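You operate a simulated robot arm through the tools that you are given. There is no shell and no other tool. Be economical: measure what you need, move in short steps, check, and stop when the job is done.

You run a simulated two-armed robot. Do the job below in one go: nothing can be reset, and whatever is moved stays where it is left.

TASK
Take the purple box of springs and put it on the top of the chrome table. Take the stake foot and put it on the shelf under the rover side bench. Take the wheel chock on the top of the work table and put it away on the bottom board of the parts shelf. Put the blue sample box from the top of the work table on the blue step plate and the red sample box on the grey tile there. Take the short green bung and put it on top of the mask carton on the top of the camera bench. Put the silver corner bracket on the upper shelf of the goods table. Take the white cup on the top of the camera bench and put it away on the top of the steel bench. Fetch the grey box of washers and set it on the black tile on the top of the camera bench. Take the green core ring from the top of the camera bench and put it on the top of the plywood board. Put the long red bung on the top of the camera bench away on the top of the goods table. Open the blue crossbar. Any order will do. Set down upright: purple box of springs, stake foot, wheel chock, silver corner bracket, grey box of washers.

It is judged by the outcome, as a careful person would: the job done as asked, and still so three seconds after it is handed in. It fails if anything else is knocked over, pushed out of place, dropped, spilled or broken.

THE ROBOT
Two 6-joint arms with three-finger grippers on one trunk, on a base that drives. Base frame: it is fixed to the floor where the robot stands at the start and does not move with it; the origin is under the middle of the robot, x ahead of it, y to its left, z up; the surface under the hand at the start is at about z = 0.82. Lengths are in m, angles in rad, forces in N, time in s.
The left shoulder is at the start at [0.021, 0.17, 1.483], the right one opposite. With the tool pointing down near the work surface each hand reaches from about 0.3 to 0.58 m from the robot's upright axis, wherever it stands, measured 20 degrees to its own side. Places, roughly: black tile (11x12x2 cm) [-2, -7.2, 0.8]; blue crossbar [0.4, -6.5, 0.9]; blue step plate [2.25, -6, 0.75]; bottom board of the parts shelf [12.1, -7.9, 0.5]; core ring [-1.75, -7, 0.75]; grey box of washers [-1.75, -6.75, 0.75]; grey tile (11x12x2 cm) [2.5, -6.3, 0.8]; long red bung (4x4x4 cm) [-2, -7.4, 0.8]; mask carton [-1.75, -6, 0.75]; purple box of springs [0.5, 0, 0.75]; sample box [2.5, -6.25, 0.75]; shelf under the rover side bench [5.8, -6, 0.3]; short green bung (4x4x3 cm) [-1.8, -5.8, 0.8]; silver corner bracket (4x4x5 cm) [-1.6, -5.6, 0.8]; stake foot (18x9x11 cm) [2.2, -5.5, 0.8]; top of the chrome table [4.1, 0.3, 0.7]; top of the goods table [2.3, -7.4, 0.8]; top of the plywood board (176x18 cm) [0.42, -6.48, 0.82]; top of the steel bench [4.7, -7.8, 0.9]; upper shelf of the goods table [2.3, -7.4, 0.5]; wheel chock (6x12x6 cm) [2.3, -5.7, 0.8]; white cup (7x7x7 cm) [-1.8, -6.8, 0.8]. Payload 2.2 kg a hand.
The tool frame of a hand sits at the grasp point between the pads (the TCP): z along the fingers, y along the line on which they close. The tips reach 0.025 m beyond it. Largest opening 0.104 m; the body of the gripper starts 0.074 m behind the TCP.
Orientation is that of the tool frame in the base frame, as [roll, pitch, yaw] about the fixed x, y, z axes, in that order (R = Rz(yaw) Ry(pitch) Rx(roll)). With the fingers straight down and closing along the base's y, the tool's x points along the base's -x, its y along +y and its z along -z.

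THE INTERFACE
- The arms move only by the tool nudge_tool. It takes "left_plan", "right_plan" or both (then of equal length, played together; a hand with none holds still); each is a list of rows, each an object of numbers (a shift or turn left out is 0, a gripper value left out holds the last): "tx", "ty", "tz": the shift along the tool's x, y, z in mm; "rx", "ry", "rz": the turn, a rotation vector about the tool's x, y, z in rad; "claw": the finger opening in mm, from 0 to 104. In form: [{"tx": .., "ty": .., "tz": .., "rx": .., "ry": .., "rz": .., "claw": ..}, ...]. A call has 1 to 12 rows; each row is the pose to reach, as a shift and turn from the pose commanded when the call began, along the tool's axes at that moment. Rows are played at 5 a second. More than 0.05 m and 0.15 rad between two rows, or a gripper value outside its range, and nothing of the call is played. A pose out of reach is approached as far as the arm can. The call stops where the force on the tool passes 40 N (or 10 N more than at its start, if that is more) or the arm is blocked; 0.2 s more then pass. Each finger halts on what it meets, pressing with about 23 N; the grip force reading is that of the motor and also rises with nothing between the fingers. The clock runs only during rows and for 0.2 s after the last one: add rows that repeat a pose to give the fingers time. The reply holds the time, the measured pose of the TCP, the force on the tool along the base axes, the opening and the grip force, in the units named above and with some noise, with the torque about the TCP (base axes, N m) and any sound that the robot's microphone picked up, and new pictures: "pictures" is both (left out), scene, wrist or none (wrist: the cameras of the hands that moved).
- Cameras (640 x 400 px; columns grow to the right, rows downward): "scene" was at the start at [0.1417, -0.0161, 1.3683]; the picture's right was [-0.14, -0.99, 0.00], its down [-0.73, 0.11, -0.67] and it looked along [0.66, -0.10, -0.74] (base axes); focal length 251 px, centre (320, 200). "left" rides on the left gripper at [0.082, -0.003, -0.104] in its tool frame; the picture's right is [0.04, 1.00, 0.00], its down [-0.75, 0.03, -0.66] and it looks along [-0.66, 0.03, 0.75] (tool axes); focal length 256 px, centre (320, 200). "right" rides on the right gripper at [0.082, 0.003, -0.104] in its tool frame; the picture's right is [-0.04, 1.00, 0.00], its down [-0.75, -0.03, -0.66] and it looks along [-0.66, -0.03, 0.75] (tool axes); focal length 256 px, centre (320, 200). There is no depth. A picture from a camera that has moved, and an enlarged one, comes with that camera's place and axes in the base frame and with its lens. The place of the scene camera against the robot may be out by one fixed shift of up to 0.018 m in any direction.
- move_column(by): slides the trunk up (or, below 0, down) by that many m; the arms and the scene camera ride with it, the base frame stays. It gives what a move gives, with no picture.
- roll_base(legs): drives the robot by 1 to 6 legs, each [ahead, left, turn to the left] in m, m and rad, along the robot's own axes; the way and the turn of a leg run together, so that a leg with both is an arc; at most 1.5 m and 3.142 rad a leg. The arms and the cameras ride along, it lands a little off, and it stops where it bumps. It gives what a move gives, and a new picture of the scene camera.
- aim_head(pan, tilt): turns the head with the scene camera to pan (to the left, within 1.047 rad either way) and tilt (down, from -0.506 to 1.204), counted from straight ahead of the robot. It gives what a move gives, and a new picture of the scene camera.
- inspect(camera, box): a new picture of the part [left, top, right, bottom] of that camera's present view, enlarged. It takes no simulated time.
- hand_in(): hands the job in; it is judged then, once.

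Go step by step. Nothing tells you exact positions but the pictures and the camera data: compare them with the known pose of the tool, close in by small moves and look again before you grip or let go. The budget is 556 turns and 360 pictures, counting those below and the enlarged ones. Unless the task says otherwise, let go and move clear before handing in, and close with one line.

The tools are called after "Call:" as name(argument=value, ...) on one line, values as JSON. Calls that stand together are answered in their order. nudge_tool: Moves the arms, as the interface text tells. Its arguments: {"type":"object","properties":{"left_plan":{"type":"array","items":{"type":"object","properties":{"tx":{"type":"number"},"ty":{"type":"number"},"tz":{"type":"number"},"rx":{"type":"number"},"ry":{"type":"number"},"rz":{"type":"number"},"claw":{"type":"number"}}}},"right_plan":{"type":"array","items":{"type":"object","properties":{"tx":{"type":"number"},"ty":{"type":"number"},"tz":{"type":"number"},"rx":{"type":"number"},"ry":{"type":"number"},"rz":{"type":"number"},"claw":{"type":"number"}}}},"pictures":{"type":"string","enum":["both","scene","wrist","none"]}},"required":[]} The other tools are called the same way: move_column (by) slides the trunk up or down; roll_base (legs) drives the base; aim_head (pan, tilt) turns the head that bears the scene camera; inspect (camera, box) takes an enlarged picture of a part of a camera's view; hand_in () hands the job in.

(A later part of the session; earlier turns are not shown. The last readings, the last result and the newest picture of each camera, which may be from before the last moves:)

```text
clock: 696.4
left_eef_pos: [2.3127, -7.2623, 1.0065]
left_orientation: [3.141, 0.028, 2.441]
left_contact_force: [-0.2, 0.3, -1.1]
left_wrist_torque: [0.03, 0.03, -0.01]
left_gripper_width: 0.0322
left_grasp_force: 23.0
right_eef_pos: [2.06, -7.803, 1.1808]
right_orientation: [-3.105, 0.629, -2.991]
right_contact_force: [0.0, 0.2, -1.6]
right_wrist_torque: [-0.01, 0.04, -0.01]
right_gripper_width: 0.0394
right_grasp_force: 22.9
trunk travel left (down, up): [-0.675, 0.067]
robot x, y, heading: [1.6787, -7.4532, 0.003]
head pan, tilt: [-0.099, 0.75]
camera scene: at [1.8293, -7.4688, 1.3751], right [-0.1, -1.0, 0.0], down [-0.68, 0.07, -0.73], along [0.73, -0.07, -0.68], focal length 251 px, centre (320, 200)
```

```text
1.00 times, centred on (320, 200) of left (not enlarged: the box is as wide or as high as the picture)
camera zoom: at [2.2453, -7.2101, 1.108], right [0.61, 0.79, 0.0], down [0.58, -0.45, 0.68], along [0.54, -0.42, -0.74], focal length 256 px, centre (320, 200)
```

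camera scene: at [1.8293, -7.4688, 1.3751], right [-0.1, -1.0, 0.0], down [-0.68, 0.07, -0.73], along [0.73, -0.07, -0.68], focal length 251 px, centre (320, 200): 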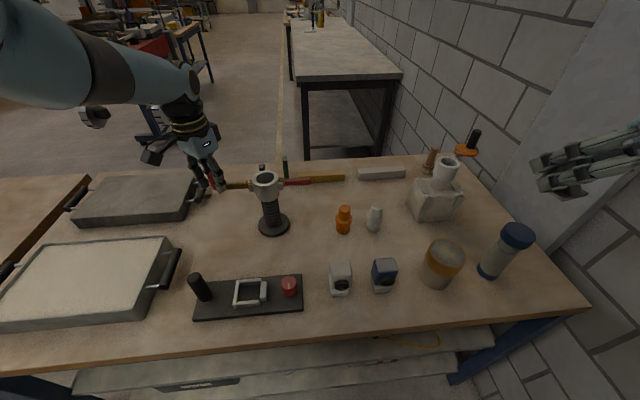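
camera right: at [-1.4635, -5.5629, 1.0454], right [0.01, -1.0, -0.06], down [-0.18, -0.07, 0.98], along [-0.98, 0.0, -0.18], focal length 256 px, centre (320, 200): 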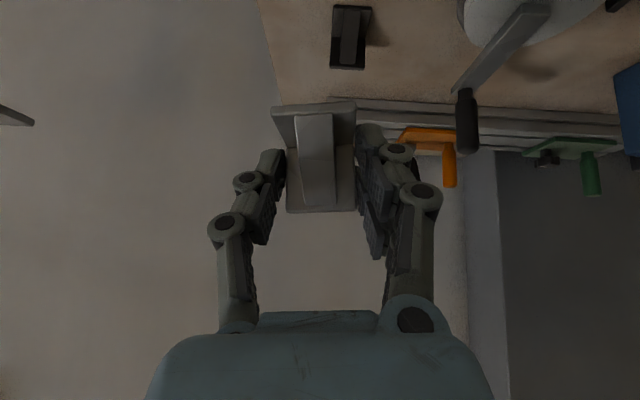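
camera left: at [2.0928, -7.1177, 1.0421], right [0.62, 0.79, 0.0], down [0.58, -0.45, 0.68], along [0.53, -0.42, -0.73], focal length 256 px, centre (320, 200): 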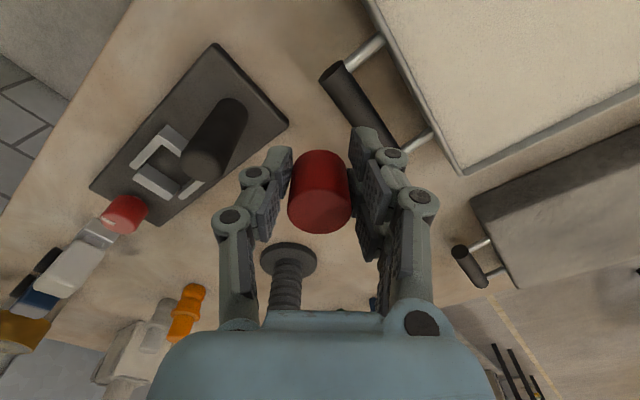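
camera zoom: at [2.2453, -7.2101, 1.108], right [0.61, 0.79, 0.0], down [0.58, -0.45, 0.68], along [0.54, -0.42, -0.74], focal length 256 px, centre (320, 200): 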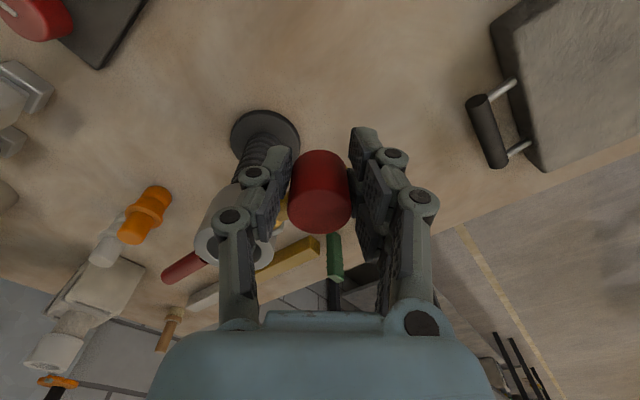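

I rotate the hand back to straight (the bung is round), which restores the reach for lowering.

Call:
nudge_tool(left_plan=[{"rz": -0.14, "tz": -10}, {"rz": -0.28, "tz": -20}, {"rz": -0.42, "tz": -20}, {"rz": -0.56, "tz": -20}, {"rz": -0.7, "tz": -20}, {"rz": -0.7, "tz": -20}], pictures="none")

Call:
nudge_tool(left_plan=[{"tx": 30, "ty": 10}, {"tx": 60, "ty": 20}, {"tx": 90, "ty": 25}, {"tx": 120, "ty": 25}, {"tx": 120, "ty": 25}], pictures="none")

```text
clock: 697.8
left_eef_pos: [2.3189, -7.2635, 1.0229]
left_orientation: [-3.124, 0.022, -3.138]
left_contact_force: [0.3, -0.3, -0.2]
left_wrist_torque: [0.02, 0.0, 0.0]
left_gripper_width: 0.0323
left_grasp_force: 23.1
left hand out of reach, approached as far as the arm can: row 1, 2, 3, 4, 5, 6
right_eef_pos: [2.0593, -7.8035, 1.1817]
right_orientation: [-3.107, 0.628, -2.993]
right_contact_force: [0.1, 0.9, 0.0]
right_wrist_torque: [-0.01, -0.03, 0.0]
right_gripper_width: 0.0394
right_grasp_force: 22.9
trunk travel left (down, up): [-0.675, 0.067]
robot x, y, heading: [1.6823, -7.4584, 0.005]
head pan, tilt: [-0.099, 0.75]
```

```text
clock: 699.0
left_eef_pos: [2.2987, -7.2368, 0.9735]
left_orientation: [-3.125, 0.021, 3.142]
left_contact_force: [-1.2, 0.6, 0.5]
left_wrist_torque: [0.0, -0.01, 0.0]
left_gripper_width: 0.0322
left_grasp_force: 22.8
left hand out of reach, approached as far as the arm can: row 1, 2, 3, 4, 5
right_eef_pos: [2.0597, -7.8043, 1.1821]
right_orientation: [-3.107, 0.628, -2.991]
right_contact_force: [0.1, 0.2, -0.4]
right_wrist_torque: [-0.03, 0.03, 0.01]
right_gripper_width: 0.0392
right_grasp_force: 23.3
trunk travel left (down, up): [-0.675, 0.067]
robot x, y, heading: [1.6805, -7.4536, 0.006]
head pan, tilt: [-0.099, 0.75]
```

The commanded pose is still ahead of the measured one; continue pulling back (and up) until it is in reach.

Call:
nudge_tool(left_plan=[{"tx": 20, "tz": -20}, {"tx": 50, "tz": -30}, {"tx": 80, "tz": -30}, {"tx": 80, "tz": -30}], pictures="none")

```text
clock: 700.0
left_eef_pos: [2.2921, -7.2421, 0.9631]
left_orientation: [-3.124, 0.02, -3.14]
left_contact_force: [0.3, 0.2, -0.7]
left_wrist_torque: [0.01, 0.0, -0.02]
left_gripper_width: 0.0321
left_grasp_force: 23.2
left hand out of reach, approached as far as the arm can: row 1, 2, 3, 4
right_eef_pos: [2.06, -7.8025, 1.1828]
right_orientation: [-3.106, 0.63, -2.991]
right_contact_force: [-0.4, -0.3, -1.3]
right_wrist_torque: [-0.04, 0.02, 0.02]
right_gripper_width: 0.0393
right_grasp_force: 23.1
trunk travel left (down, up): [-0.675, 0.067]
robot x, y, heading: [1.6852, -7.4543, 0.003]
head pan, tilt: [-0.099, 0.75]
```

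The arm seems stuck on an inner limit; bring the command back toward the measured pose first.

Call:
nudge_tool(left_plan=[{"tx": -40, "tz": 10}, {"tx": -80, "tz": 20}, {"tx": -120, "tz": 30}, {"tx": -160, "tz": 40}, {"tx": -200, "tz": 50}, {"tx": -200, "tz": 50}], pictures="scene")

```text
clock: 701.4
left_eef_pos: [2.3055, -7.2384, 0.9855]
left_orientation: [-3.124, 0.024, -3.141]
left_contact_force: [0.3, 0.2, -0.1]
left_wrist_torque: [0.04, 0.02, 0.0]
left_gripper_width: 0.0324
left_grasp_force: 23.5
left hand out of reach, approached as far as the arm can: row 1, 2, 3, 4, 5, 6
right_eef_pos: [2.0596, -7.8025, 1.1823]
right_orientation: [-3.107, 0.629, -2.993]
right_contact_force: [0.9, 0.5, -0.6]
right_wrist_torque: [0.0, 0.01, 0.0]
right_gripper_width: 0.0396
right_grasp_force: 22.9
trunk travel left (down, up): [-0.675, 0.067]
robot x, y, heading: [1.6821, -7.4566, -0.002]
head pan, tilt: [-0.099, 0.75]
camera scene: at [1.8291, -7.4689, 1.3752], right [-0.1, -1.0, 0.0], down [-0.68, 0.07, -0.73], along [0.73, -0.07, -0.68], focal length 251 px, centre (320, 200)
```

scene: 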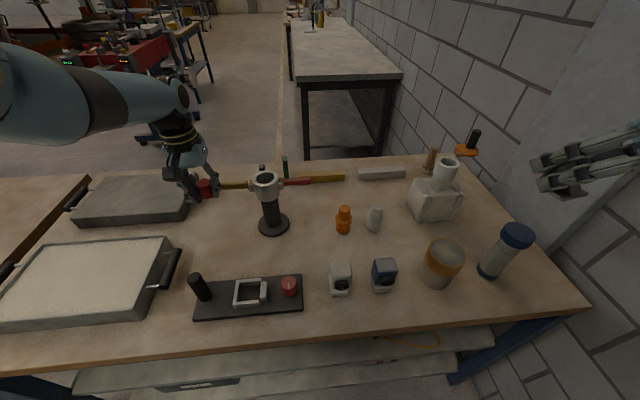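

The arm is locked straight, so I'll use the trunk: the spot below, (2.305, −7.20), is free. Shift the base 3.5 cm left and lower the trunk.

Call:
roll_base(legs=[[0, 0.035, 0]])

Call:
move_column(by=-0.09)

Call:
inspect(camera="left", box=[0, 0, 640, 400])

```text
clock: 702.3
left_eef_pos: [2.3061, -7.2052, 0.9855]
left_orientation: [-3.124, 0.023, 3.141]
left_contact_force: [-0.2, 0.6, 0.4]
left_wrist_torque: [0.0, 0.0, -0.01]
left_gripper_width: 0.0323
left_grasp_force: 22.9
right_eef_pos: [2.0606, -7.7702, 1.1806]
right_orientation: [-3.108, 0.628, -2.994]
right_contact_force: [-1.0, -0.2, -1.5]
right_wrist_torque: [-0.04, -0.01, 0.01]
right_gripper_width: 0.0396
right_grasp_force: 23.2
trunk travel left (down, up): [-0.675, 0.067]
robot x, y, heading: [1.6821, -7.423, 0.002]
head pan, tilt: [-0.099, 0.75]
camera scene: at [1.8289, -7.436, 1.3752], right [-0.1, -1.0, 0.0], down [-0.68, 0.07, -0.73], along [0.73, -0.07, -0.68], focal length 251 px, centre (320, 200)
```

scene: 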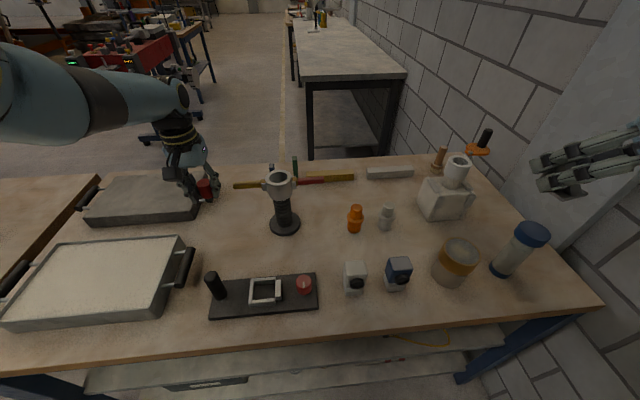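

```text
clock: 703.5
left_eef_pos: [2.3056, -7.2039, 0.8956]
left_orientation: [-3.124, 0.022, 3.14]
left_contact_force: [0.0, -0.5, -0.3]
left_wrist_torque: [0.0, 0.02, 0.02]
left_gripper_width: 0.0324
left_grasp_force: 22.6
right_eef_pos: [2.0586, -7.7701, 1.0908]
right_orientation: [-3.106, 0.628, -2.991]
right_contact_force: [-0.6, 0.5, -1.2]
right_wrist_torque: [0.0, 0.0, 0.03]
right_gripper_width: 0.0397
right_grasp_force: 22.7
trunk travel left (down, up): [-0.585, 0.157]
robot x, y, heading: [1.6843, -7.4212, -0.002]
head pan, tilt: [-0.099, 0.75]
```

```text
1.00 times, centred on (320, 200) of left (not enlarged: the box is as wide or as high as the picture)
camera zoom: at [2.2217, -7.2057, 0.9984], right [-0.04, 1.0, -0.02], down [0.74, 0.04, 0.67], along [0.67, 0.01, -0.74], focal length 256 px, centre (320, 200)
```

zoom: 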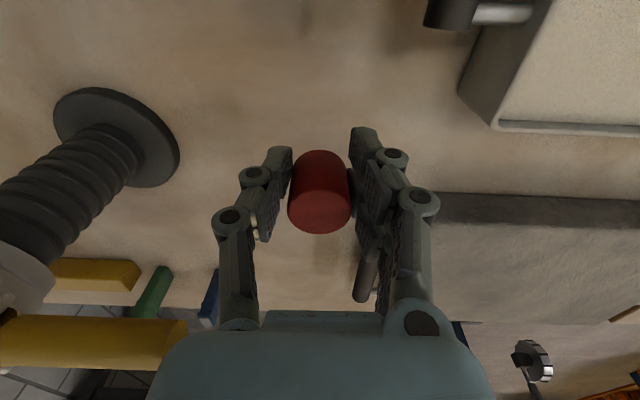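

Clear below. Lower on.

Call:
move_column(by=-0.036)

Call:
move_column(by=-0.007)

```text
clock: 704.3
left_eef_pos: [2.305, -7.2049, 0.8582]
left_orientation: [-3.122, 0.023, 3.141]
left_contact_force: [-0.1, -0.4, -0.2]
left_wrist_torque: [0.05, 0.01, 0.01]
left_gripper_width: 0.0323
left_grasp_force: 23.6
right_eef_pos: [2.0589, -7.7692, 1.0563]
right_orientation: [-3.105, 0.629, -2.992]
right_contact_force: [0.6, 0.1, -0.6]
right_wrist_torque: [0.01, 0.0, -0.01]
right_gripper_width: 0.0393
right_grasp_force: 22.7
trunk travel left (down, up): [-0.549, 0.193]
robot x, y, heading: [1.6832, -7.4234, -0.001]
head pan, tilt: [-0.099, 0.75]
```

```text
clock: 704.9
left_eef_pos: [2.3054, -7.204, 0.852]
left_orientation: [-3.122, 0.023, -3.141]
left_contact_force: [-0.4, -0.6, -0.3]
left_wrist_torque: [0.01, -0.01, -0.03]
left_gripper_width: 0.0324
left_grasp_force: 23.3
right_eef_pos: [2.0593, -7.7685, 1.0481]
right_orientation: [-3.107, 0.629, -2.993]
right_contact_force: [-1.0, 0.0, -0.4]
right_wrist_torque: [0.04, -0.02, 0.01]
right_gripper_width: 0.0397
right_grasp_force: 22.3
trunk travel left (down, up): [-0.542, 0.2]
robot x, y, heading: [1.6825, -7.4207, 0.003]
head pan, tilt: [-0.099, 0.75]
```

Call:
move_column(by=-0.008)

Call:
move_column(by=-0.006)

```text
clock: 705.5
left_eef_pos: [2.3054, -7.2036, 0.8447]
left_orientation: [-3.122, 0.023, -3.14]
left_contact_force: [0.2, -1.3, 0.9]
left_wrist_torque: [-0.02, -0.01, 0.02]
left_gripper_width: 0.0323
left_grasp_force: 22.5
right_eef_pos: [2.058, -7.7685, 1.0406]
right_orientation: [-3.107, 0.628, -2.993]
right_contact_force: [-0.1, 0.4, -0.8]
right_wrist_torque: [0.0, 0.02, 0.01]
right_gripper_width: 0.0398
right_grasp_force: 23.1
trunk travel left (down, up): [-0.534, 0.208]
robot x, y, heading: [1.6808, -7.4213, 0.004]
head pan, tilt: [-0.099, 0.75]
```

```text
clock: 706.0
left_eef_pos: [2.3063, -7.2051, 0.839]
left_orientation: [-3.122, 0.022, 3.141]
left_contact_force: [-1.0, -0.2, -0.6]
left_wrist_torque: [-0.06, 0.01, -0.01]
left_gripper_width: 0.0323
left_grasp_force: 23.1
right_eef_pos: [2.0591, -7.7689, 1.0333]
right_orientation: [-3.107, 0.629, -2.991]
right_contact_force: [-1.3, 0.0, -0.9]
right_wrist_torque: [0.02, 0.01, 0.06]
right_gripper_width: 0.0394
right_grasp_force: 22.7
trunk travel left (down, up): [-0.528, 0.214]
robot x, y, heading: [1.6794, -7.425, -0.0]
head pan, tilt: [-0.099, 0.75]
```

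Call:
move_column(by=-0.007)

Call:
move_column(by=-0.005)

```text
clock: 706.6
left_eef_pos: [2.306, -7.2045, 0.8307]
left_orientation: [-3.123, 0.021, 3.14]
left_contact_force: [-0.6, 0.1, 0.3]
left_wrist_torque: [0.03, -0.01, 0.0]
left_gripper_width: 0.0322
left_grasp_force: 22.6
right_eef_pos: [2.0587, -7.7691, 1.0277]
right_orientation: [-3.107, 0.628, -2.991]
right_contact_force: [0.8, 0.6, -1.1]
right_wrist_torque: [0.02, -0.02, 0.02]
right_gripper_width: 0.0397
right_grasp_force: 22.6
trunk travel left (down, up): [-0.521, 0.221]
robot x, y, heading: [1.6824, -7.4176, 0.0]
head pan, tilt: [-0.099, 0.75]
```

```text
clock: 707.1
left_eef_pos: [2.3075, -7.2051, 0.8288]
left_orientation: [-3.124, 0.028, -3.14]
left_contact_force: [-1.9, 1.3, 15.0]
left_wrist_torque: [0.03, 0.03, -0.01]
left_gripper_width: 0.0326
left_grasp_force: 22.9
right_eef_pos: [2.059, -7.769, 1.023]
right_orientation: [-3.107, 0.63, -2.994]
right_contact_force: [-0.1, -0.2, -1.7]
right_wrist_torque: [0.0, 0.01, 0.02]
right_gripper_width: 0.0394
right_grasp_force: 22.8
trunk travel left (down, up): [-0.516, 0.226]
robot x, y, heading: [1.6841, -7.4233, 0.001]
head pan, tilt: [-0.099, 0.75]
```

Contact. Release and raise the trunk.

Call:
nudge_tool(left_plan=[{"claw": 50}, {"claw": 62}, {"claw": 62}], pictures="none")

Call:
move_column(by=0.159)

Call:
inspect(camera="left", box=[0, 0, 640, 400])

```text
clock: 707.9
left_eef_pos: [2.306, -7.2036, 0.8249]
left_orientation: [-3.124, 0.022, -3.14]
left_contact_force: [-0.1, 0.5, 0.3]
left_wrist_torque: [0.01, 0.0, 0.0]
left_gripper_width: 0.062
left_grasp_force: 0.0
right_eef_pos: [2.059, -7.7676, 1.0225]
right_orientation: [-3.105, 0.628, -2.994]
right_contact_force: [0.8, 0.5, -1.0]
right_wrist_torque: [0.0, 0.01, -0.03]
right_gripper_width: 0.0395
right_grasp_force: 23.2
trunk travel left (down, up): [-0.516, 0.226]
robot x, y, heading: [1.6801, -7.4215, -0.002]
head pan, tilt: [-0.099, 0.75]
```

```text
clock: 709.8
left_eef_pos: [2.3055, -7.2047, 0.9845]
left_orientation: [-3.122, 0.023, 3.142]
left_contact_force: [-0.9, -0.4, -0.6]
left_wrist_torque: [-0.01, -0.02, 0.01]
left_gripper_width: 0.062
left_grasp_force: 0.0
right_eef_pos: [2.0594, -7.7696, 1.1814]
right_orientation: [-3.106, 0.63, -2.993]
right_contact_force: [-0.3, -0.8, -1.6]
right_wrist_torque: [0.02, -0.01, -0.01]
right_gripper_width: 0.0392
right_grasp_force: 22.8
trunk travel left (down, up): [-0.675, 0.067]
robot x, y, heading: [1.683, -7.4225, 0.0]
head pan, tilt: [-0.099, 0.75]
```

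```text
1.00 times, centred on (320, 200) of left (not enlarged: the box is as wide or as high as the picture)
camera zoom: at [2.2217, -7.2059, 1.0876], right [-0.04, 1.0, -0.02], down [0.74, 0.04, 0.67], along [0.67, 0.01, -0.74], focal length 256 px, centre (320, 200)
```

zoom: 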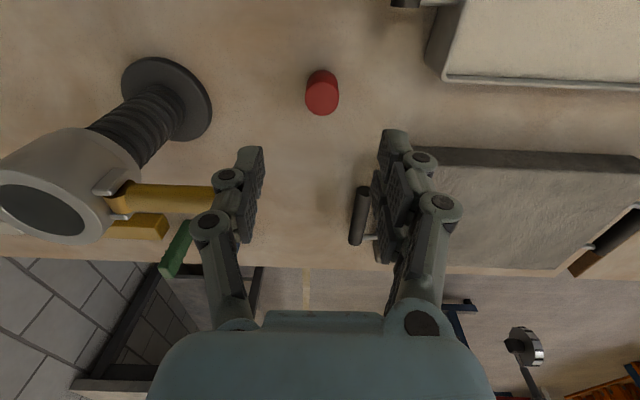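

The red bung is placed. Back away from the table and then free the left arm.

Call:
roll_base(legs=[[-0.35, 0, 0]])

Call:
nudge_tool(left_plan=[{"tx": -25, "tz": 10}, {"tx": -50, "tz": 20}, {"tx": -75, "tz": 30}, {"tx": -100, "tz": 40}, {"tx": -100, "tz": 40}], pictures="none")

```text
clock: 712.0
left_eef_pos: [1.9578, -7.1998, 0.9855]
left_orientation: [-3.122, 0.023, -3.131]
left_contact_force: [-0.2, 0.0, 1.3]
left_wrist_torque: [0.0, 0.02, 0.0]
left_gripper_width: 0.0617
left_grasp_force: 0.2
right_eef_pos: [1.7173, -7.7666, 1.1819]
right_orientation: [-3.107, 0.63, -2.982]
right_contact_force: [0.1, -0.3, -0.4]
right_wrist_torque: [0.02, -0.01, 0.02]
right_gripper_width: 0.0393
right_grasp_force: 22.6
trunk travel left (down, up): [-0.675, 0.067]
robot x, y, heading: [1.3417, -7.4207, 0.012]
head pan, tilt: [-0.099, 0.75]
camera scene: at [1.4839, -7.4352, 1.3752], right [-0.09, -1.0, 0.0], down [-0.68, 0.06, -0.73], along [0.73, -0.06, -0.68], focal length 251 px, centre (320, 200)
```

scene: 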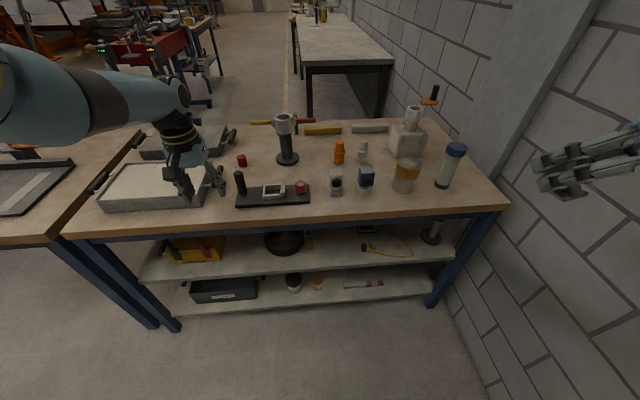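

```text
clock: 713.2
left_eef_pos: [1.9588, -7.2006, 0.986]
left_orientation: [-3.123, 0.02, -3.132]
left_contact_force: [0.4, 0.1, 0.1]
left_wrist_torque: [0.0, -0.04, 0.01]
left_gripper_width: 0.0619
left_grasp_force: 0.1
left hand out of reach, approached as far as the arm can: row 1, 2, 3, 4, 5
right_eef_pos: [1.7187, -7.7672, 1.1813]
right_orientation: [-3.106, 0.629, -2.982]
right_contact_force: [0.2, 0.4, -0.5]
right_wrist_torque: [0.02, -0.02, 0.01]
right_gripper_width: 0.0397
right_grasp_force: 22.7
trunk travel left (down, up): [-0.675, 0.067]
robot x, y, heading: [1.3361, -7.4262, 0.008]
head pan, tilt: [-0.099, 0.75]
```

Call:
nudge_tool(left_plan=[{"tz": -20}, {"tz": -40}, {"tz": -60}, {"tz": -80}, {"tz": -100}, {"tz": -100}], pictures="none")

```text
clock: 714.6
left_eef_pos: [1.9547, -7.2033, 1.0869]
left_orientation: [-3.122, 0.022, -3.131]
left_contact_force: [-0.9, 0.2, 0.6]
left_wrist_torque: [0.04, 0.01, 0.01]
left_gripper_width: 0.062
left_grasp_force: 0.0
right_eef_pos: [1.7176, -7.7687, 1.1817]
right_orientation: [-3.107, 0.629, -2.982]
right_contact_force: [0.7, -0.2, -1.4]
right_wrist_torque: [-0.04, 0.0, -0.01]
right_gripper_width: 0.0397
right_grasp_force: 23.7
trunk travel left (down, up): [-0.675, 0.067]
robot x, y, heading: [1.3382, -7.4272, 0.01]
head pan, tilt: [-0.099, 0.75]
```

Up works. Now pull back.

Call:
nudge_tool(left_plan=[{"tx": 30}, {"tx": 60}, {"tx": 90}, {"tx": 120}, {"tx": 150}, {"tx": 170}, {"tx": 170}], pictures="none")

```text
clock: 716.2
left_eef_pos: [1.7896, -7.2091, 1.0688]
left_orientation: [-3.123, 0.024, -3.131]
left_contact_force: [-0.1, -0.3, 0.0]
left_wrist_torque: [0.0, 0.02, 0.01]
left_gripper_width: 0.0621
left_grasp_force: 0.2
left hand out of reach, approached as far as the arm can: row 5, 6, 7
right_eef_pos: [1.7191, -7.7671, 1.1813]
right_orientation: [-3.107, 0.628, -2.983]
right_contact_force: [0.3, -0.2, -0.5]
right_wrist_torque: [0.0, 0.02, 0.03]
right_gripper_width: 0.0394
right_grasp_force: 22.6
trunk travel left (down, up): [-0.675, 0.067]
robot x, y, heading: [1.339, -7.425, 0.008]
head pan, tilt: [-0.099, 0.75]
```

Left arm is free again. Tuck it lower and closer, lower the trunk and bring the bracket down in front of the shelf.

Call:
nudge_tool(left_plan=[{"tz": 40}, {"tz": 80}, {"tx": 30, "tz": 110}, {"tx": 60, "tz": 130}, {"tx": 90, "tz": 140}, {"tx": 110, "tz": 140}, {"tx": 110, "tz": 140}], right_plan=[{"tx": 10, "tz": 14, "rx": -0.035}, {"tx": 24, "tz": 32, "rx": -0.035}, {"tx": 48, "tz": 64, "rx": -0.035}, {"tx": 72, "tz": 96, "rx": -0.035}, {"tx": 95, "tz": 128, "rx": -0.035}, {"tx": 118, "tz": 160, "rx": -0.035}, {"tx": 118, "tz": 160, "rx": -0.035}], pictures="none")

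Call:
move_column(by=-0.33)

Call:
roll_base(legs=[[0.17, 0.2, 0]])

```text
clock: 717.8
left_eef_pos: [1.6853, -7.2109, 0.9258]
left_orientation: [-3.124, 0.023, -3.131]
left_contact_force: [0.2, 0.5, 0.1]
left_wrist_torque: [0.02, -0.01, -0.01]
left_gripper_width: 0.0623
left_grasp_force: 0.2
right_eef_pos: [1.7121, -7.801, 1.07]
right_orientation: [3.141, 0.629, -2.982]
right_contact_force: [0.1, 0.8, 0.3]
right_wrist_torque: [-0.03, 0.03, -0.04]
right_gripper_width: 0.0394
right_grasp_force: 22.9
right hand out of reach, approached as far as the arm can: row 4, 5, 6, 7
trunk travel left (down, up): [-0.675, 0.067]
robot x, y, heading: [1.3398, -7.4229, 0.01]
head pan, tilt: [-0.099, 0.75]
```

```text
clock: 721.0
left_eef_pos: [1.6822, -7.2103, 0.5949]
left_orientation: [-3.122, 0.024, -3.131]
left_contact_force: [-0.3, -0.1, 0.8]
left_wrist_torque: [0.0, 0.02, 0.03]
left_gripper_width: 0.062
left_grasp_force: 0.0
right_eef_pos: [1.7082, -7.8021, 0.7353]
right_orientation: [-3.142, 0.63, -2.983]
right_contact_force: [0.2, -0.4, -0.6]
right_wrist_torque: [0.0, -0.01, -0.01]
right_gripper_width: 0.0397
right_grasp_force: 22.9
trunk travel left (down, up): [-0.345, 0.397]
robot x, y, heading: [1.3394, -7.4253, 0.008]
head pan, tilt: [-0.099, 0.75]
```

```text
clock: 722.9
left_eef_pos: [1.8552, -7.0087, 0.5947]
left_orientation: [-3.122, 0.023, -3.135]
left_contact_force: [-0.7, -0.5, 0.7]
left_wrist_torque: [-0.03, -0.02, 0.01]
left_gripper_width: 0.0621
left_grasp_force: 0.0
right_eef_pos: [1.8797, -7.6, 0.7359]
right_orientation: [3.141, 0.63, -2.985]
right_contact_force: [-0.2, -0.4, -1.3]
right_wrist_torque: [-0.02, 0.01, -0.01]
right_gripper_width: 0.0395
right_grasp_force: 22.8
trunk travel left (down, up): [-0.345, 0.397]
robot x, y, heading: [1.508, -7.2184, 0.009]
head pan, tilt: [-0.099, 0.75]
camera scene: at [1.6634, -7.232, 1.0398], right [-0.09, -1.0, 0.0], down [-0.68, 0.06, -0.73], along [0.73, -0.07, -0.68], focal length 251 px, centre (320, 200)
```

scene: 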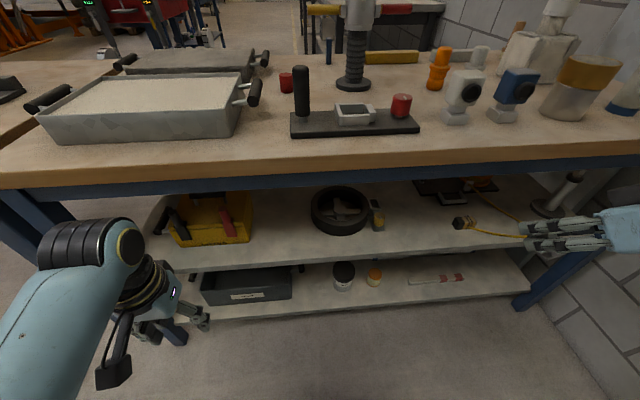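

Free spot on the upper shelf ≈ (2.105, −7.56). Bring the bracket lower and inward in front of the shelf.

Call:
nudge_tool(right_plan=[{"ty": 40}, {"ty": 80, "tx": 5, "tz": 10}, {"ty": 118, "tx": 15, "tz": 25}, {"ty": 118, "tx": 30, "tz": 50}, {"ty": 118, "tx": 30, "tz": 50}], pictures="none")

```text
clock: 724.1
left_eef_pos: [1.8545, -7.0089, 0.5945]
left_orientation: [-3.122, 0.023, -3.134]
left_contact_force: [-0.5, 0.2, 0.0]
left_wrist_torque: [0.01, 0.01, 0.02]
left_gripper_width: 0.0619
left_grasp_force: 0.0
right_eef_pos: [1.8794, -7.5188, 0.7549]
right_orientation: [3.141, 0.628, -2.987]
right_contact_force: [-0.6, 1.0, -1.4]
right_wrist_torque: [0.01, 0.02, -0.01]
right_gripper_width: 0.0394
right_grasp_force: 23.6
right hand out of reach, approached as far as the arm can: row 2, 3, 4, 5
trunk travel left (down, up): [-0.345, 0.397]
robot x, y, heading: [1.5113, -7.2196, 0.011]
head pan, tilt: [-0.099, 0.75]
```

The arm is too folded here. Back the base off 0.25 m, extend the arm forward and down in free air, then come in.

Call:
roll_base(legs=[[-0.25, -0.08, 0]])

Call:
nudge_tool(right_plan=[{"tx": -25, "tz": 18}, {"tx": -50, "tz": 36}, {"tx": -60, "tz": 75}, {"tx": -50, "tz": 110}, {"tx": -30, "tz": 145}, {"tx": -10, "tz": 175}, {"tx": -10, "tz": 175}], pictures="none")

```text
clock: 726.0
left_eef_pos: [1.607, -7.0915, 0.5952]
left_orientation: [-3.123, 0.025, 3.141]
left_contact_force: [0.7, -0.2, 0.9]
left_wrist_torque: [0.02, -0.05, -0.02]
left_gripper_width: 0.0619
left_grasp_force: 0.0
right_eef_pos: [1.6266, -7.6014, 0.7555]
right_orientation: [-3.141, 0.628, -2.994]
right_contact_force: [0.2, 0.0, -1.2]
right_wrist_torque: [0.01, -0.03, -0.02]
right_gripper_width: 0.0397
right_grasp_force: 23.4
trunk travel left (down, up): [-0.345, 0.397]
robot x, y, heading: [1.2587, -7.3036, 0.002]
head pan, tilt: [-0.099, 0.75]
camera scene: at [1.4126, -7.314, 1.04], right [-0.1, -1.0, 0.0], down [-0.68, 0.07, -0.73], along [0.73, -0.07, -0.68], focal length 251 px, centre (320, 200)
```

scene: 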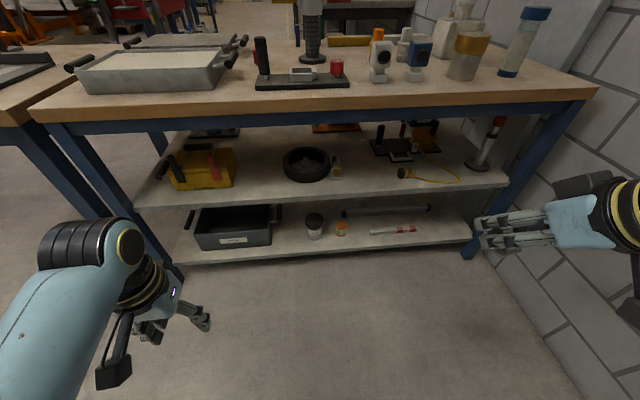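

```text
clock: 727.6
left_eef_pos: [1.6062, -7.0923, 0.5952]
left_orientation: [-3.123, 0.023, 3.141]
left_contact_force: [0.7, -0.1, -0.7]
left_wrist_torque: [-0.01, -0.02, -0.02]
left_gripper_width: 0.0619
left_grasp_force: 0.0
right_eef_pos: [1.7076, -7.6462, 0.7301]
right_orientation: [3.141, 0.628, -2.992]
right_contact_force: [-0.3, -0.4, -0.5]
right_wrist_torque: [0.0, -0.01, -0.01]
right_gripper_width: 0.0395
right_grasp_force: 23.0
right hand out of reach, approached as far as the arm can: row 1, 2, 3, 4, 5, 6, 7
trunk travel left (down, up): [-0.345, 0.397]
robot x, y, heading: [1.2595, -7.3021, -0.0]
head pan, tilt: [-0.099, 0.75]
```

Call:
nudge_tool(right_plan=[{"tx": -24, "tz": 18}, {"tx": -48, "tz": 35}, {"tx": -72, "tz": 53}, {"tx": -97, "tz": 71}, {"tx": -121, "tz": 88}, {"tx": -121, "tz": 88}], pictures="none")

```text
clock: 729.0
left_eef_pos: [1.6077, -7.092, 0.5946]
left_orientation: [-3.123, 0.023, 3.141]
left_contact_force: [1.2, -0.3, 0.7]
left_wrist_torque: [0.02, 0.04, 0.01]
left_gripper_width: 0.0621
left_grasp_force: 0.0
right_eef_pos: [1.7871, -7.6863, 0.756]
right_orientation: [3.142, 0.627, -2.993]
right_contact_force: [0.3, -0.3, -1.5]
right_wrist_torque: [0.0, 0.03, 0.01]
right_gripper_width: 0.0396
right_grasp_force: 22.9
right hand out of reach, approached as far as the arm can: row 1, 2, 3, 4, 5, 6
trunk travel left (down, up): [-0.345, 0.397]
robot x, y, heading: [1.2558, -7.3031, -0.0]
head pan, tilt: [-0.099, 0.75]
```

Try turning the tool outward to match the arm's direction; the bracket's yaw doesn't matter.

Call:
nudge_tool(right_plan=[{"rx": 0.06, "rz": 0.08}, {"rx": 0.118, "rz": 0.161}, {"rx": 0.177, "rz": 0.242}, {"rx": 0.177, "rz": 0.242}], pictures="none")

Call:
nudge_tool(right_plan=[{"tx": 15, "tz": 20}, {"tx": 29, "tz": 40}, {"tx": 44, "tz": 61}, {"tx": 59, "tz": 81}, {"tx": 74, "tz": 101}, {"tx": 74, "tz": 101}], pictures="scene")

```text
clock: 730.0
left_eef_pos: [1.6063, -7.0922, 0.594]
left_orientation: [-3.123, 0.022, -3.141]
left_contact_force: [-0.3, -0.3, -0.1]
left_wrist_torque: [0.01, 0.03, -0.01]
left_gripper_width: 0.062
left_grasp_force: 0.0
right_eef_pos: [1.7714, -7.7082, 0.7639]
right_orientation: [-3.141, 0.627, 2.989]
right_contact_force: [-0.1, -0.5, -0.5]
right_wrist_torque: [0.01, 0.0, 0.01]
right_gripper_width: 0.0396
right_grasp_force: 23.0
right hand out of reach, approached as far as the arm can: row 1, 2, 3, 4
trunk travel left (down, up): [-0.345, 0.397]
robot x, y, heading: [1.2592, -7.3004, -0.001]
head pan, tilt: [-0.099, 0.75]
```

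```text
clock: 731.4
left_eef_pos: [1.6072, -7.0917, 0.595]
left_orientation: [-3.122, 0.023, -3.142]
left_contact_force: [0.3, -0.4, -0.5]
left_wrist_torque: [-0.02, 0.0, 0.03]
left_gripper_width: 0.0618
left_grasp_force: 0.0
right_eef_pos: [1.765, -7.7203, 0.7305]
right_orientation: [3.141, 0.628, 2.991]
right_contact_force: [0.1, 0.0, -0.9]
right_wrist_torque: [-0.02, 0.0, 0.0]
right_gripper_width: 0.0396
right_grasp_force: 23.4
right hand out of reach, approached as far as the arm can: row 1, 2, 3, 4, 5, 6
trunk travel left (down, up): [-0.345, 0.397]
robot x, y, heading: [1.2613, -7.2994, -0.001]
head pan, tilt: [-0.099, 0.75]
camera scene: at [1.4133, -7.3138, 1.0398], right [-0.1, -1.0, 0.0], down [-0.68, 0.07, -0.73], along [0.73, -0.07, -0.68], focal length 251 px, centre (320, 200)
```

scene: 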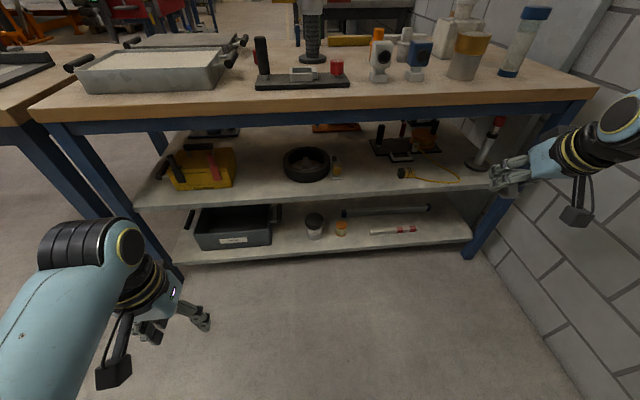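

Call:
nudge_tool(right_plan=[{"tx": -15, "tz": -20}, {"tx": -30, "tz": -40}, {"tx": -44, "tz": -61}, {"tx": -59, "tz": -81}, {"tx": -59, "tz": -81}], pictures="none")

Call:
nudge_tool(right_plan=[{"tx": -24, "tz": 18}, {"tx": -48, "tz": 35}, {"tx": -72, "tz": 53}, {"tx": -72, "tz": 53}], pictures="none")

```text
clock: 732.6
left_eef_pos: [1.6063, -7.0916, 0.5948]
left_orientation: [-3.122, 0.023, 3.141]
left_contact_force: [-0.2, 1.3, -0.3]
left_wrist_torque: [0.03, 0.01, 0.02]
left_gripper_width: 0.0622
left_grasp_force: 0.1
right_eef_pos: [1.7602, -7.7209, 0.8291]
right_orientation: [-3.139, 0.627, 2.99]
right_contact_force: [0.3, -0.1, -0.3]
right_wrist_torque: [-0.03, 0.02, -0.01]
right_gripper_width: 0.0395
right_grasp_force: 23.2
trunk travel left (down, up): [-0.345, 0.397]
robot x, y, heading: [1.2582, -7.3012, -0.002]
head pan, tilt: [-0.099, 0.75]
```

```text
clock: 733.6
left_eef_pos: [1.6058, -7.0905, 0.5944]
left_orientation: [-3.123, 0.021, 3.141]
left_contact_force: [0.5, 0.3, 0.3]
left_wrist_torque: [0.01, 0.0, 0.01]
left_gripper_width: 0.0621
left_grasp_force: 0.0
right_eef_pos: [1.8418, -7.7391, 0.8303]
right_orientation: [3.14, 0.628, 2.991]
right_contact_force: [-0.3, -1.1, -1.2]
right_wrist_torque: [0.0, 0.02, 0.0]
right_gripper_width: 0.0397
right_grasp_force: 23.3
right hand out of reach, approached as far as the arm can: row 3, 4
trunk travel left (down, up): [-0.345, 0.397]
robot x, y, heading: [1.2578, -7.2989, -0.002]
head pan, tilt: [-0.099, 0.75]
```

Up and forward work; the arm has flipped into an outward-elbow posture. I raise it, bring it inward at height, then lower.

Call:
nudge_tool(right_plan=[{"tx": 20, "tz": -50}, {"tx": 10, "tz": -95}, {"tx": -5, "tz": -135}, {"ty": 40, "tx": -5, "tz": -135}, {"ty": 80, "tx": -5, "tz": -135}, {"ty": 120, "tx": -5, "tz": -135}, {"ty": 160, "tx": -5, "tz": -135}, {"ty": 200, "tx": -5, "tz": -135}, {"ty": 200, "tx": -5, "tz": -135}], pictures="scene")

```text
refused: row 1 steps farther than a row can; nothing moved
```

Call:
nudge_tool(right_plan=[{"tx": 15, "tz": -45}, {"tx": 10, "tz": -90}, {"tx": -5, "tz": -135}, {"ty": 40, "tx": -5, "tz": -135}, {"ty": 80, "tx": -5, "tz": -135}, {"ty": 120, "tx": -5, "tz": -135}, {"ty": 160, "tx": -5, "tz": -135}, {"ty": 200, "tx": -5, "tz": -135}, {"ty": 200, "tx": -5, "tz": -135}], pictures="scene")

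```text
clock: 735.6
left_eef_pos: [1.606, -7.0927, 0.5966]
left_orientation: [-3.124, 0.023, -3.14]
left_contact_force: [0.5, -0.2, 0.0]
left_wrist_torque: [-0.03, 0.03, 0.01]
left_gripper_width: 0.0616
left_grasp_force: 0.1
right_eef_pos: [1.7425, -7.6477, 0.9458]
right_orientation: [3.141, 0.628, 2.993]
right_contact_force: [-0.2, 0.3, -0.4]
right_wrist_torque: [0.02, 0.01, 0.0]
right_gripper_width: 0.0395
right_grasp_force: 23.2
right hand out of reach, approached as far as the arm can: row 5, 6, 7, 8, 9
trunk travel left (down, up): [-0.345, 0.397]
robot x, y, heading: [1.2604, -7.3005, -0.001]
head pan, tilt: [-0.099, 0.75]
camera scene: at [1.4133, -7.3139, 1.0398], right [-0.1, -1.0, 0.0], down [-0.68, 0.07, -0.73], along [0.73, -0.07, -0.68], focal length 251 px, centre (320, 200)
```

scene: 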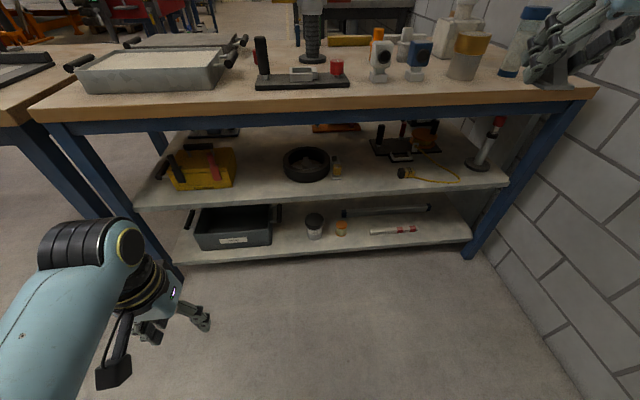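

Raise the trunk so the right arm can stretch out above the table, to flip its elbow back to the normal posture.

Call:
move_column(by=0.33)

Call:
nudge_tool(right_plan=[{"tx": -32, "tz": 23}, {"tx": -64, "tz": 47}, {"tx": -97, "tz": 70}, {"tx": -129, "tz": 94}, {"tx": -161, "tz": 118}, {"tx": -161, "tz": 118, "ty": 40}, {"tx": -161, "tz": 118, "ty": 80}, {"tx": -161, "tz": 118, "ty": 120}, {"tx": -161, "tz": 118, "ty": 160}, {"tx": -161, "tz": 118, "ty": 160}], pictures="scene")

```text
clock: 738.9
left_eef_pos: [1.6074, -7.091, 0.9259]
left_orientation: [-3.123, 0.022, 3.141]
left_contact_force: [0.2, 0.0, 0.1]
left_wrist_torque: [0.02, 0.03, -0.03]
left_gripper_width: 0.0621
left_grasp_force: 0.1
right_eef_pos: [1.7394, -7.649, 1.3142]
right_orientation: [3.124, 0.713, 2.981]
right_contact_force: [0.1, 0.3, -0.1]
right_wrist_torque: [0.01, 0.0, 0.02]
right_gripper_width: 0.0396
right_grasp_force: 23.0
trunk travel left (down, up): [-0.675, 0.067]
robot x, y, heading: [1.2582, -7.3025, -0.003]
head pan, tilt: [-0.099, 0.75]
```

```text
clock: 741.1
left_eef_pos: [1.6076, -7.092, 0.9254]
left_orientation: [-3.122, 0.022, 3.141]
left_contact_force: [-0.5, -0.5, 0.5]
left_wrist_torque: [0.0, 0.0, 0.0]
left_gripper_width: 0.0618
left_grasp_force: 0.0
right_eef_pos: [1.8102, -7.6953, 1.3379]
right_orientation: [3.121, 0.712, 2.98]
right_contact_force: [0.2, -0.1, -1.4]
right_wrist_torque: [0.06, 0.05, -0.01]
right_gripper_width: 0.0393
right_grasp_force: 23.4
right hand out of reach, approached as far as the arm can: row 1, 2, 3, 4, 5, 6, 7, 8, 9, 10
trunk travel left (down, up): [-0.675, 0.067]
robot x, y, heading: [1.2597, -7.3012, 0.001]
head pan, tilt: [-0.099, 0.75]
camera scene: at [1.4068, -7.3141, 1.3751], right [-0.1, -1.0, 0.0], down [-0.68, 0.07, -0.73], along [0.73, -0.07, -0.68], focal length 251 px, centre (320, 200)
```

scene: 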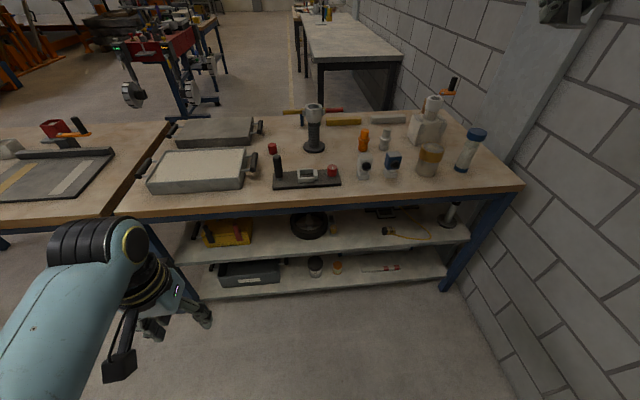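

Look at the right arm's posture.

Call:
aim_head(pan=-0.7, tilt=0.3)

```text
clock: 742.1
left_eef_pos: [1.6076, -7.0922, 0.9259]
left_orientation: [-3.123, 0.023, -3.141]
left_contact_force: [0.1, -0.8, 0.1]
left_wrist_torque: [0.02, 0.0, 0.01]
left_gripper_width: 0.0621
left_grasp_force: 0.1
right_eef_pos: [1.8105, -7.6952, 1.3369]
right_orientation: [3.122, 0.711, 2.98]
right_contact_force: [0.0, -0.1, -1.1]
right_wrist_torque: [-0.01, 0.03, -0.01]
right_gripper_width: 0.0393
right_grasp_force: 22.8
trunk travel left (down, up): [-0.675, 0.067]
robot x, y, heading: [1.2632, -7.2976, -0.0]
head pan, tilt: [-0.7, 0.3]
camera scene: at [1.3954, -7.3657, 1.4155], right [-0.64, -0.77, 0.0], down [-0.23, 0.19, -0.95], along [0.73, -0.61, -0.3], focal length 251 px, centre (320, 200)
```

scene: 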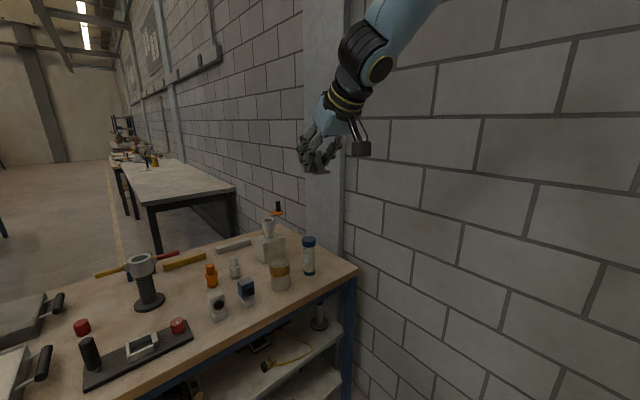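

Elbow is high above. Lower the hand straight down here in free air.

Call:
nudge_tool(right_plan=[{"tx": 26, "tz": 30}, {"tx": 52, "tz": 60}, {"tx": 78, "tz": 91}, {"tx": 104, "tz": 121}, {"tx": 130, "tz": 151}, {"tx": 157, "tz": 182}, {"tx": 157, "tz": 182}], pictures="none")

```text
clock: 743.7
left_eef_pos: [1.6068, -7.0914, 0.9247]
left_orientation: [-3.122, 0.023, 3.14]
left_contact_force: [-0.5, 0.3, 0.4]
left_wrist_torque: [0.01, 0.02, 0.01]
left_gripper_width: 0.062
left_grasp_force: 0.0
right_eef_pos: [1.7862, -7.7213, 1.1112]
right_orientation: [3.122, 0.71, 2.982]
right_contact_force: [0.0, 0.8, -0.5]
right_wrist_torque: [0.02, -0.02, 0.03]
right_gripper_width: 0.0396
right_grasp_force: 22.9
right hand out of reach, approached as far as the arm can: row 3, 4, 5, 6, 7
trunk travel left (down, up): [-0.675, 0.067]
robot x, y, heading: [1.2623, -7.3019, -0.002]
head pan, tilt: [-0.7, 0.3]
```

Untilt the tool to vertical to get the wrist out of its limit, then try lowering.

Call:
nudge_tool(right_plan=[{"ry": 0.14, "tz": -20}, {"ry": 0.28, "tz": -40}, {"ry": 0.42, "tz": -40}, {"ry": 0.56, "tz": -40}, {"ry": 0.7, "tz": -40}, {"ry": 0.7, "tz": -40}], pictures="none")

Call:
nudge_tool(right_plan=[{"tz": 40}, {"tz": 80}, {"tz": 120}, {"tz": 160}, {"tz": 160}], pictures="none")

```text
clock: 745.1
left_eef_pos: [1.6066, -7.0903, 0.9244]
left_orientation: [-3.122, 0.023, -3.141]
left_contact_force: [0.0, -0.2, -0.4]
left_wrist_torque: [0.02, 0.0, 0.03]
left_gripper_width: 0.062
left_grasp_force: 0.1
right_eef_pos: [1.7342, -7.7423, 1.1465]
right_orientation: [3.127, 0.011, 2.991]
right_contact_force: [-0.6, 0.0, -1.2]
right_wrist_torque: [-0.02, -0.03, 0.01]
right_gripper_width: 0.0398
right_grasp_force: 22.6
right hand out of reach, approached as far as the arm can: row 2, 3, 4, 5, 6
trunk travel left (down, up): [-0.675, 0.067]
robot x, y, heading: [1.262, -7.2994, 0.003]
head pan, tilt: [-0.7, 0.3]
```

```text
clock: 746.3
left_eef_pos: [1.6071, -7.0927, 0.925]
left_orientation: [-3.122, 0.024, -3.141]
left_contact_force: [-0.5, 0.5, 0.2]
left_wrist_torque: [-0.01, 0.01, -0.02]
left_gripper_width: 0.0619
left_grasp_force: 0.1
right_eef_pos: [1.7008, -7.7395, 1.0721]
right_orientation: [3.128, 0.014, 2.99]
right_contact_force: [-0.2, -0.2, 0.1]
right_wrist_torque: [0.0, -0.03, 0.0]
right_gripper_width: 0.0396
right_grasp_force: 23.1
right hand out of reach, approached as far as the arm can: row 1, 2, 3, 4, 5
trunk travel left (down, up): [-0.675, 0.067]
robot x, y, heading: [1.2581, -7.3022, 0.004]
head pan, tilt: [-0.7, 0.3]
```

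Look up at the right elbow and shoulder to understand the posture.

Call:
aim_head(pan=-1.0, tilt=0.0)

```text
clock: 747.1
left_eef_pos: [1.6063, -7.0916, 0.9266]
left_orientation: [-3.122, 0.024, -3.141]
left_contact_force: [0.2, -0.3, 0.0]
left_wrist_torque: [-0.01, 0.01, 0.01]
left_gripper_width: 0.0622
left_grasp_force: 0.0
right_eef_pos: [1.7021, -7.7391, 1.0728]
right_orientation: [3.127, 0.013, 2.992]
right_contact_force: [-0.4, 0.7, -0.6]
right_wrist_torque: [-0.02, 0.0, 0.01]
right_gripper_width: 0.0396
right_grasp_force: 23.3
trunk travel left (down, up): [-0.675, 0.067]
robot x, y, heading: [1.2603, -7.2985, -0.002]
head pan, tilt: [-1.0, 0.0]
camera scene: at [1.3727, -7.3814, 1.4432], right [-0.84, -0.54, 0.0], down [0.0, 0.0, -1.0], along [0.54, -0.84, 0.0], focal length 251 px, centre (320, 200)
```

scene: 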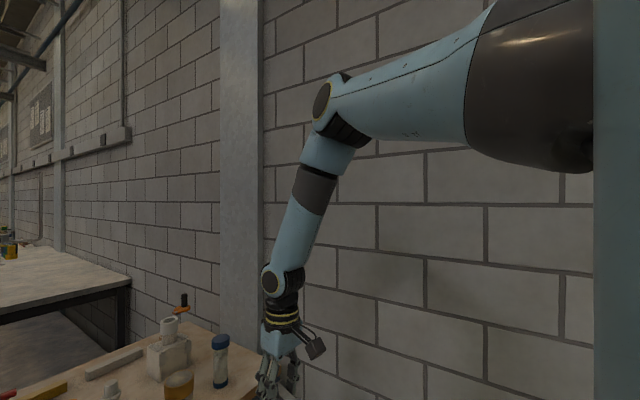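

Call:
nudge_tool(right_plan=[{"ty": 15}, {"ty": 30}, {"ty": 45}, {"ty": 45}], pictures="none")

Call:
nudge_tool(right_plan=[{"tx": -20}, {"tx": -40}, {"tx": -60}, {"tx": -60}], pictures="none")

```text
clock: 748.1
left_eef_pos: [1.6074, -7.0904, 0.9266]
left_orientation: [-3.123, 0.024, -3.141]
left_contact_force: [-0.1, 0.1, -0.1]
left_wrist_torque: [-0.03, 0.03, 0.03]
left_gripper_width: 0.0622
left_grasp_force: 0.0
right_eef_pos: [1.6923, -7.733, 1.0676]
right_orientation: [3.126, 0.012, 2.991]
right_contact_force: [0.2, -0.1, -0.8]
right_wrist_torque: [-0.03, -0.03, -0.03]
right_gripper_width: 0.0398
right_grasp_force: 22.6
right hand out of reach, approached as far as the arm can: row 1, 2, 3, 4
trunk travel left (down, up): [-0.675, 0.067]
robot x, y, heading: [1.2607, -7.2999, -0.003]
head pan, tilt: [-1.0, 0.0]
```

```text
clock: 749.1
left_eef_pos: [1.6071, -7.0914, 0.9246]
left_orientation: [-3.124, 0.021, 3.142]
left_contact_force: [-0.8, -0.4, -0.1]
left_wrist_torque: [0.02, 0.01, 0.0]
left_gripper_width: 0.0623
left_grasp_force: 0.1
right_eef_pos: [1.7251, -7.7566, 1.0852]
right_orientation: [3.126, 0.014, 2.991]
right_contact_force: [-1.0, 0.0, -0.5]
right_wrist_torque: [0.01, -0.04, -0.03]
right_gripper_width: 0.0397
right_grasp_force: 23.3
right hand out of reach, approached as far as the arm can: row 1, 2, 3, 4
trunk travel left (down, up): [-0.675, 0.067]
robot x, y, heading: [1.2593, -7.3024, 0.0]
head pan, tilt: [-1.0, 0.0]
```

The right arm is stuck in a flipped posture with limited reach. I'll set the bracket down on the free part of the work table and take it over with the left hand. Re-tilt first, then drive there.

Call:
nudge_tool(right_plan=[{"ry": -0.13, "tz": -15}, {"ry": -0.26, "tz": -30}, {"ry": -0.39, "tz": -30}, {"ry": -0.52, "tz": -30}, {"ry": -0.64, "tz": -30}, {"ry": -0.64, "tz": -30}], pictures="none")

Call:
roll_base(legs=[[0, 1.2, 0], [0, 1.0, 0]])

Call:
aim_head(pan=-0.5, tilt=0.7)

```text
clock: 750.5
left_eef_pos: [1.6063, -7.0908, 0.9262]
left_orientation: [-3.124, 0.024, 3.141]
left_contact_force: [-0.6, -0.9, 0.6]
left_wrist_torque: [0.0, 0.01, -0.01]
left_gripper_width: 0.062
left_grasp_force: 0.2
right_eef_pos: [1.7231, -7.7557, 1.1175]
right_orientation: [3.121, 0.654, 2.981]
right_contact_force: [0.4, 0.2, -1.3]
right_wrist_torque: [-0.01, -0.01, 0.01]
right_gripper_width: 0.0396
right_grasp_force: 22.8
right hand out of reach, approached as far as the arm can: row 3
trunk travel left (down, up): [-0.675, 0.067]
robot x, y, heading: [1.261, -7.2966, 0.001]
head pan, tilt: [-1.0, 0.0]
```

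```text
clock: 761.2
left_eef_pos: [1.591, -4.9189, 0.9262]
left_orientation: [-3.121, 0.022, -3.138]
left_contact_force: [0.8, 0.0, -0.3]
left_wrist_torque: [-0.01, 0.01, -0.03]
left_gripper_width: 0.0622
left_grasp_force: 0.0
right_eef_pos: [1.7107, -5.5816, 1.1166]
right_orientation: [3.123, 0.651, 2.984]
right_contact_force: [-0.5, 0.1, -1.2]
right_wrist_torque: [0.01, 0.04, 0.0]
right_gripper_width: 0.0398
right_grasp_force: 23.4
trunk travel left (down, up): [-0.675, 0.067]
robot x, y, heading: [1.2462, -5.1294, 0.004]
head pan, tilt: [-1.0, 0.0]
camera scene: at [1.358, -5.2084, 1.4433], right [-0.84, -0.54, 0.0], down [0.0, 0.0, -1.0], along [0.54, -0.84, 0.0], focal length 251 px, centre (320, 200)
```

scene: 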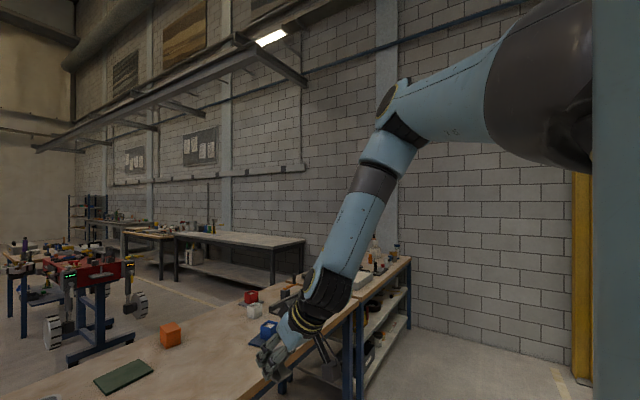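

```text
clock: 762.3
left_eef_pos: [1.5914, -4.9179, 0.9252]
left_orientation: [-3.121, 0.022, -3.138]
left_contact_force: [-0.4, -0.1, -0.1]
left_wrist_torque: [-0.02, 0.0, 0.0]
left_gripper_width: 0.0616
left_grasp_force: 0.0
right_eef_pos: [1.7111, -5.5821, 1.117]
right_orientation: [3.125, 0.651, 2.984]
right_contact_force: [0.0, -0.8, -1.1]
right_wrist_torque: [0.01, 0.0, -0.05]
right_gripper_width: 0.0394
right_grasp_force: 23.0
trunk travel left (down, up): [-0.675, 0.067]
robot x, y, heading: [1.2439, -5.1268, 0.006]
head pan, tilt: [-0.499, 0.7]
camera scene: at [1.3839, -5.1734, 1.3795], right [-0.48, -0.88, 0.0], down [-0.57, 0.31, -0.77], along [0.67, -0.36, -0.64], focal length 251 px, centre (320, 200)
```

scene: 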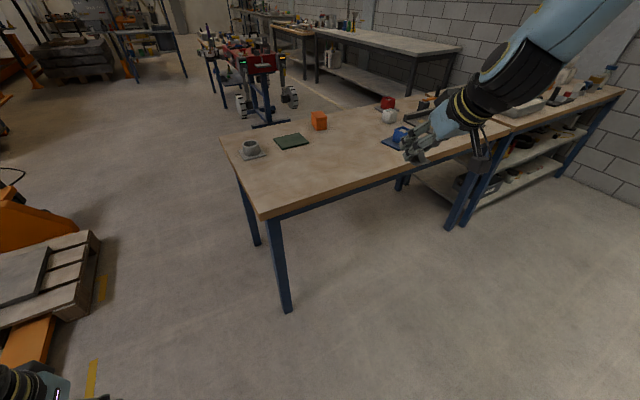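

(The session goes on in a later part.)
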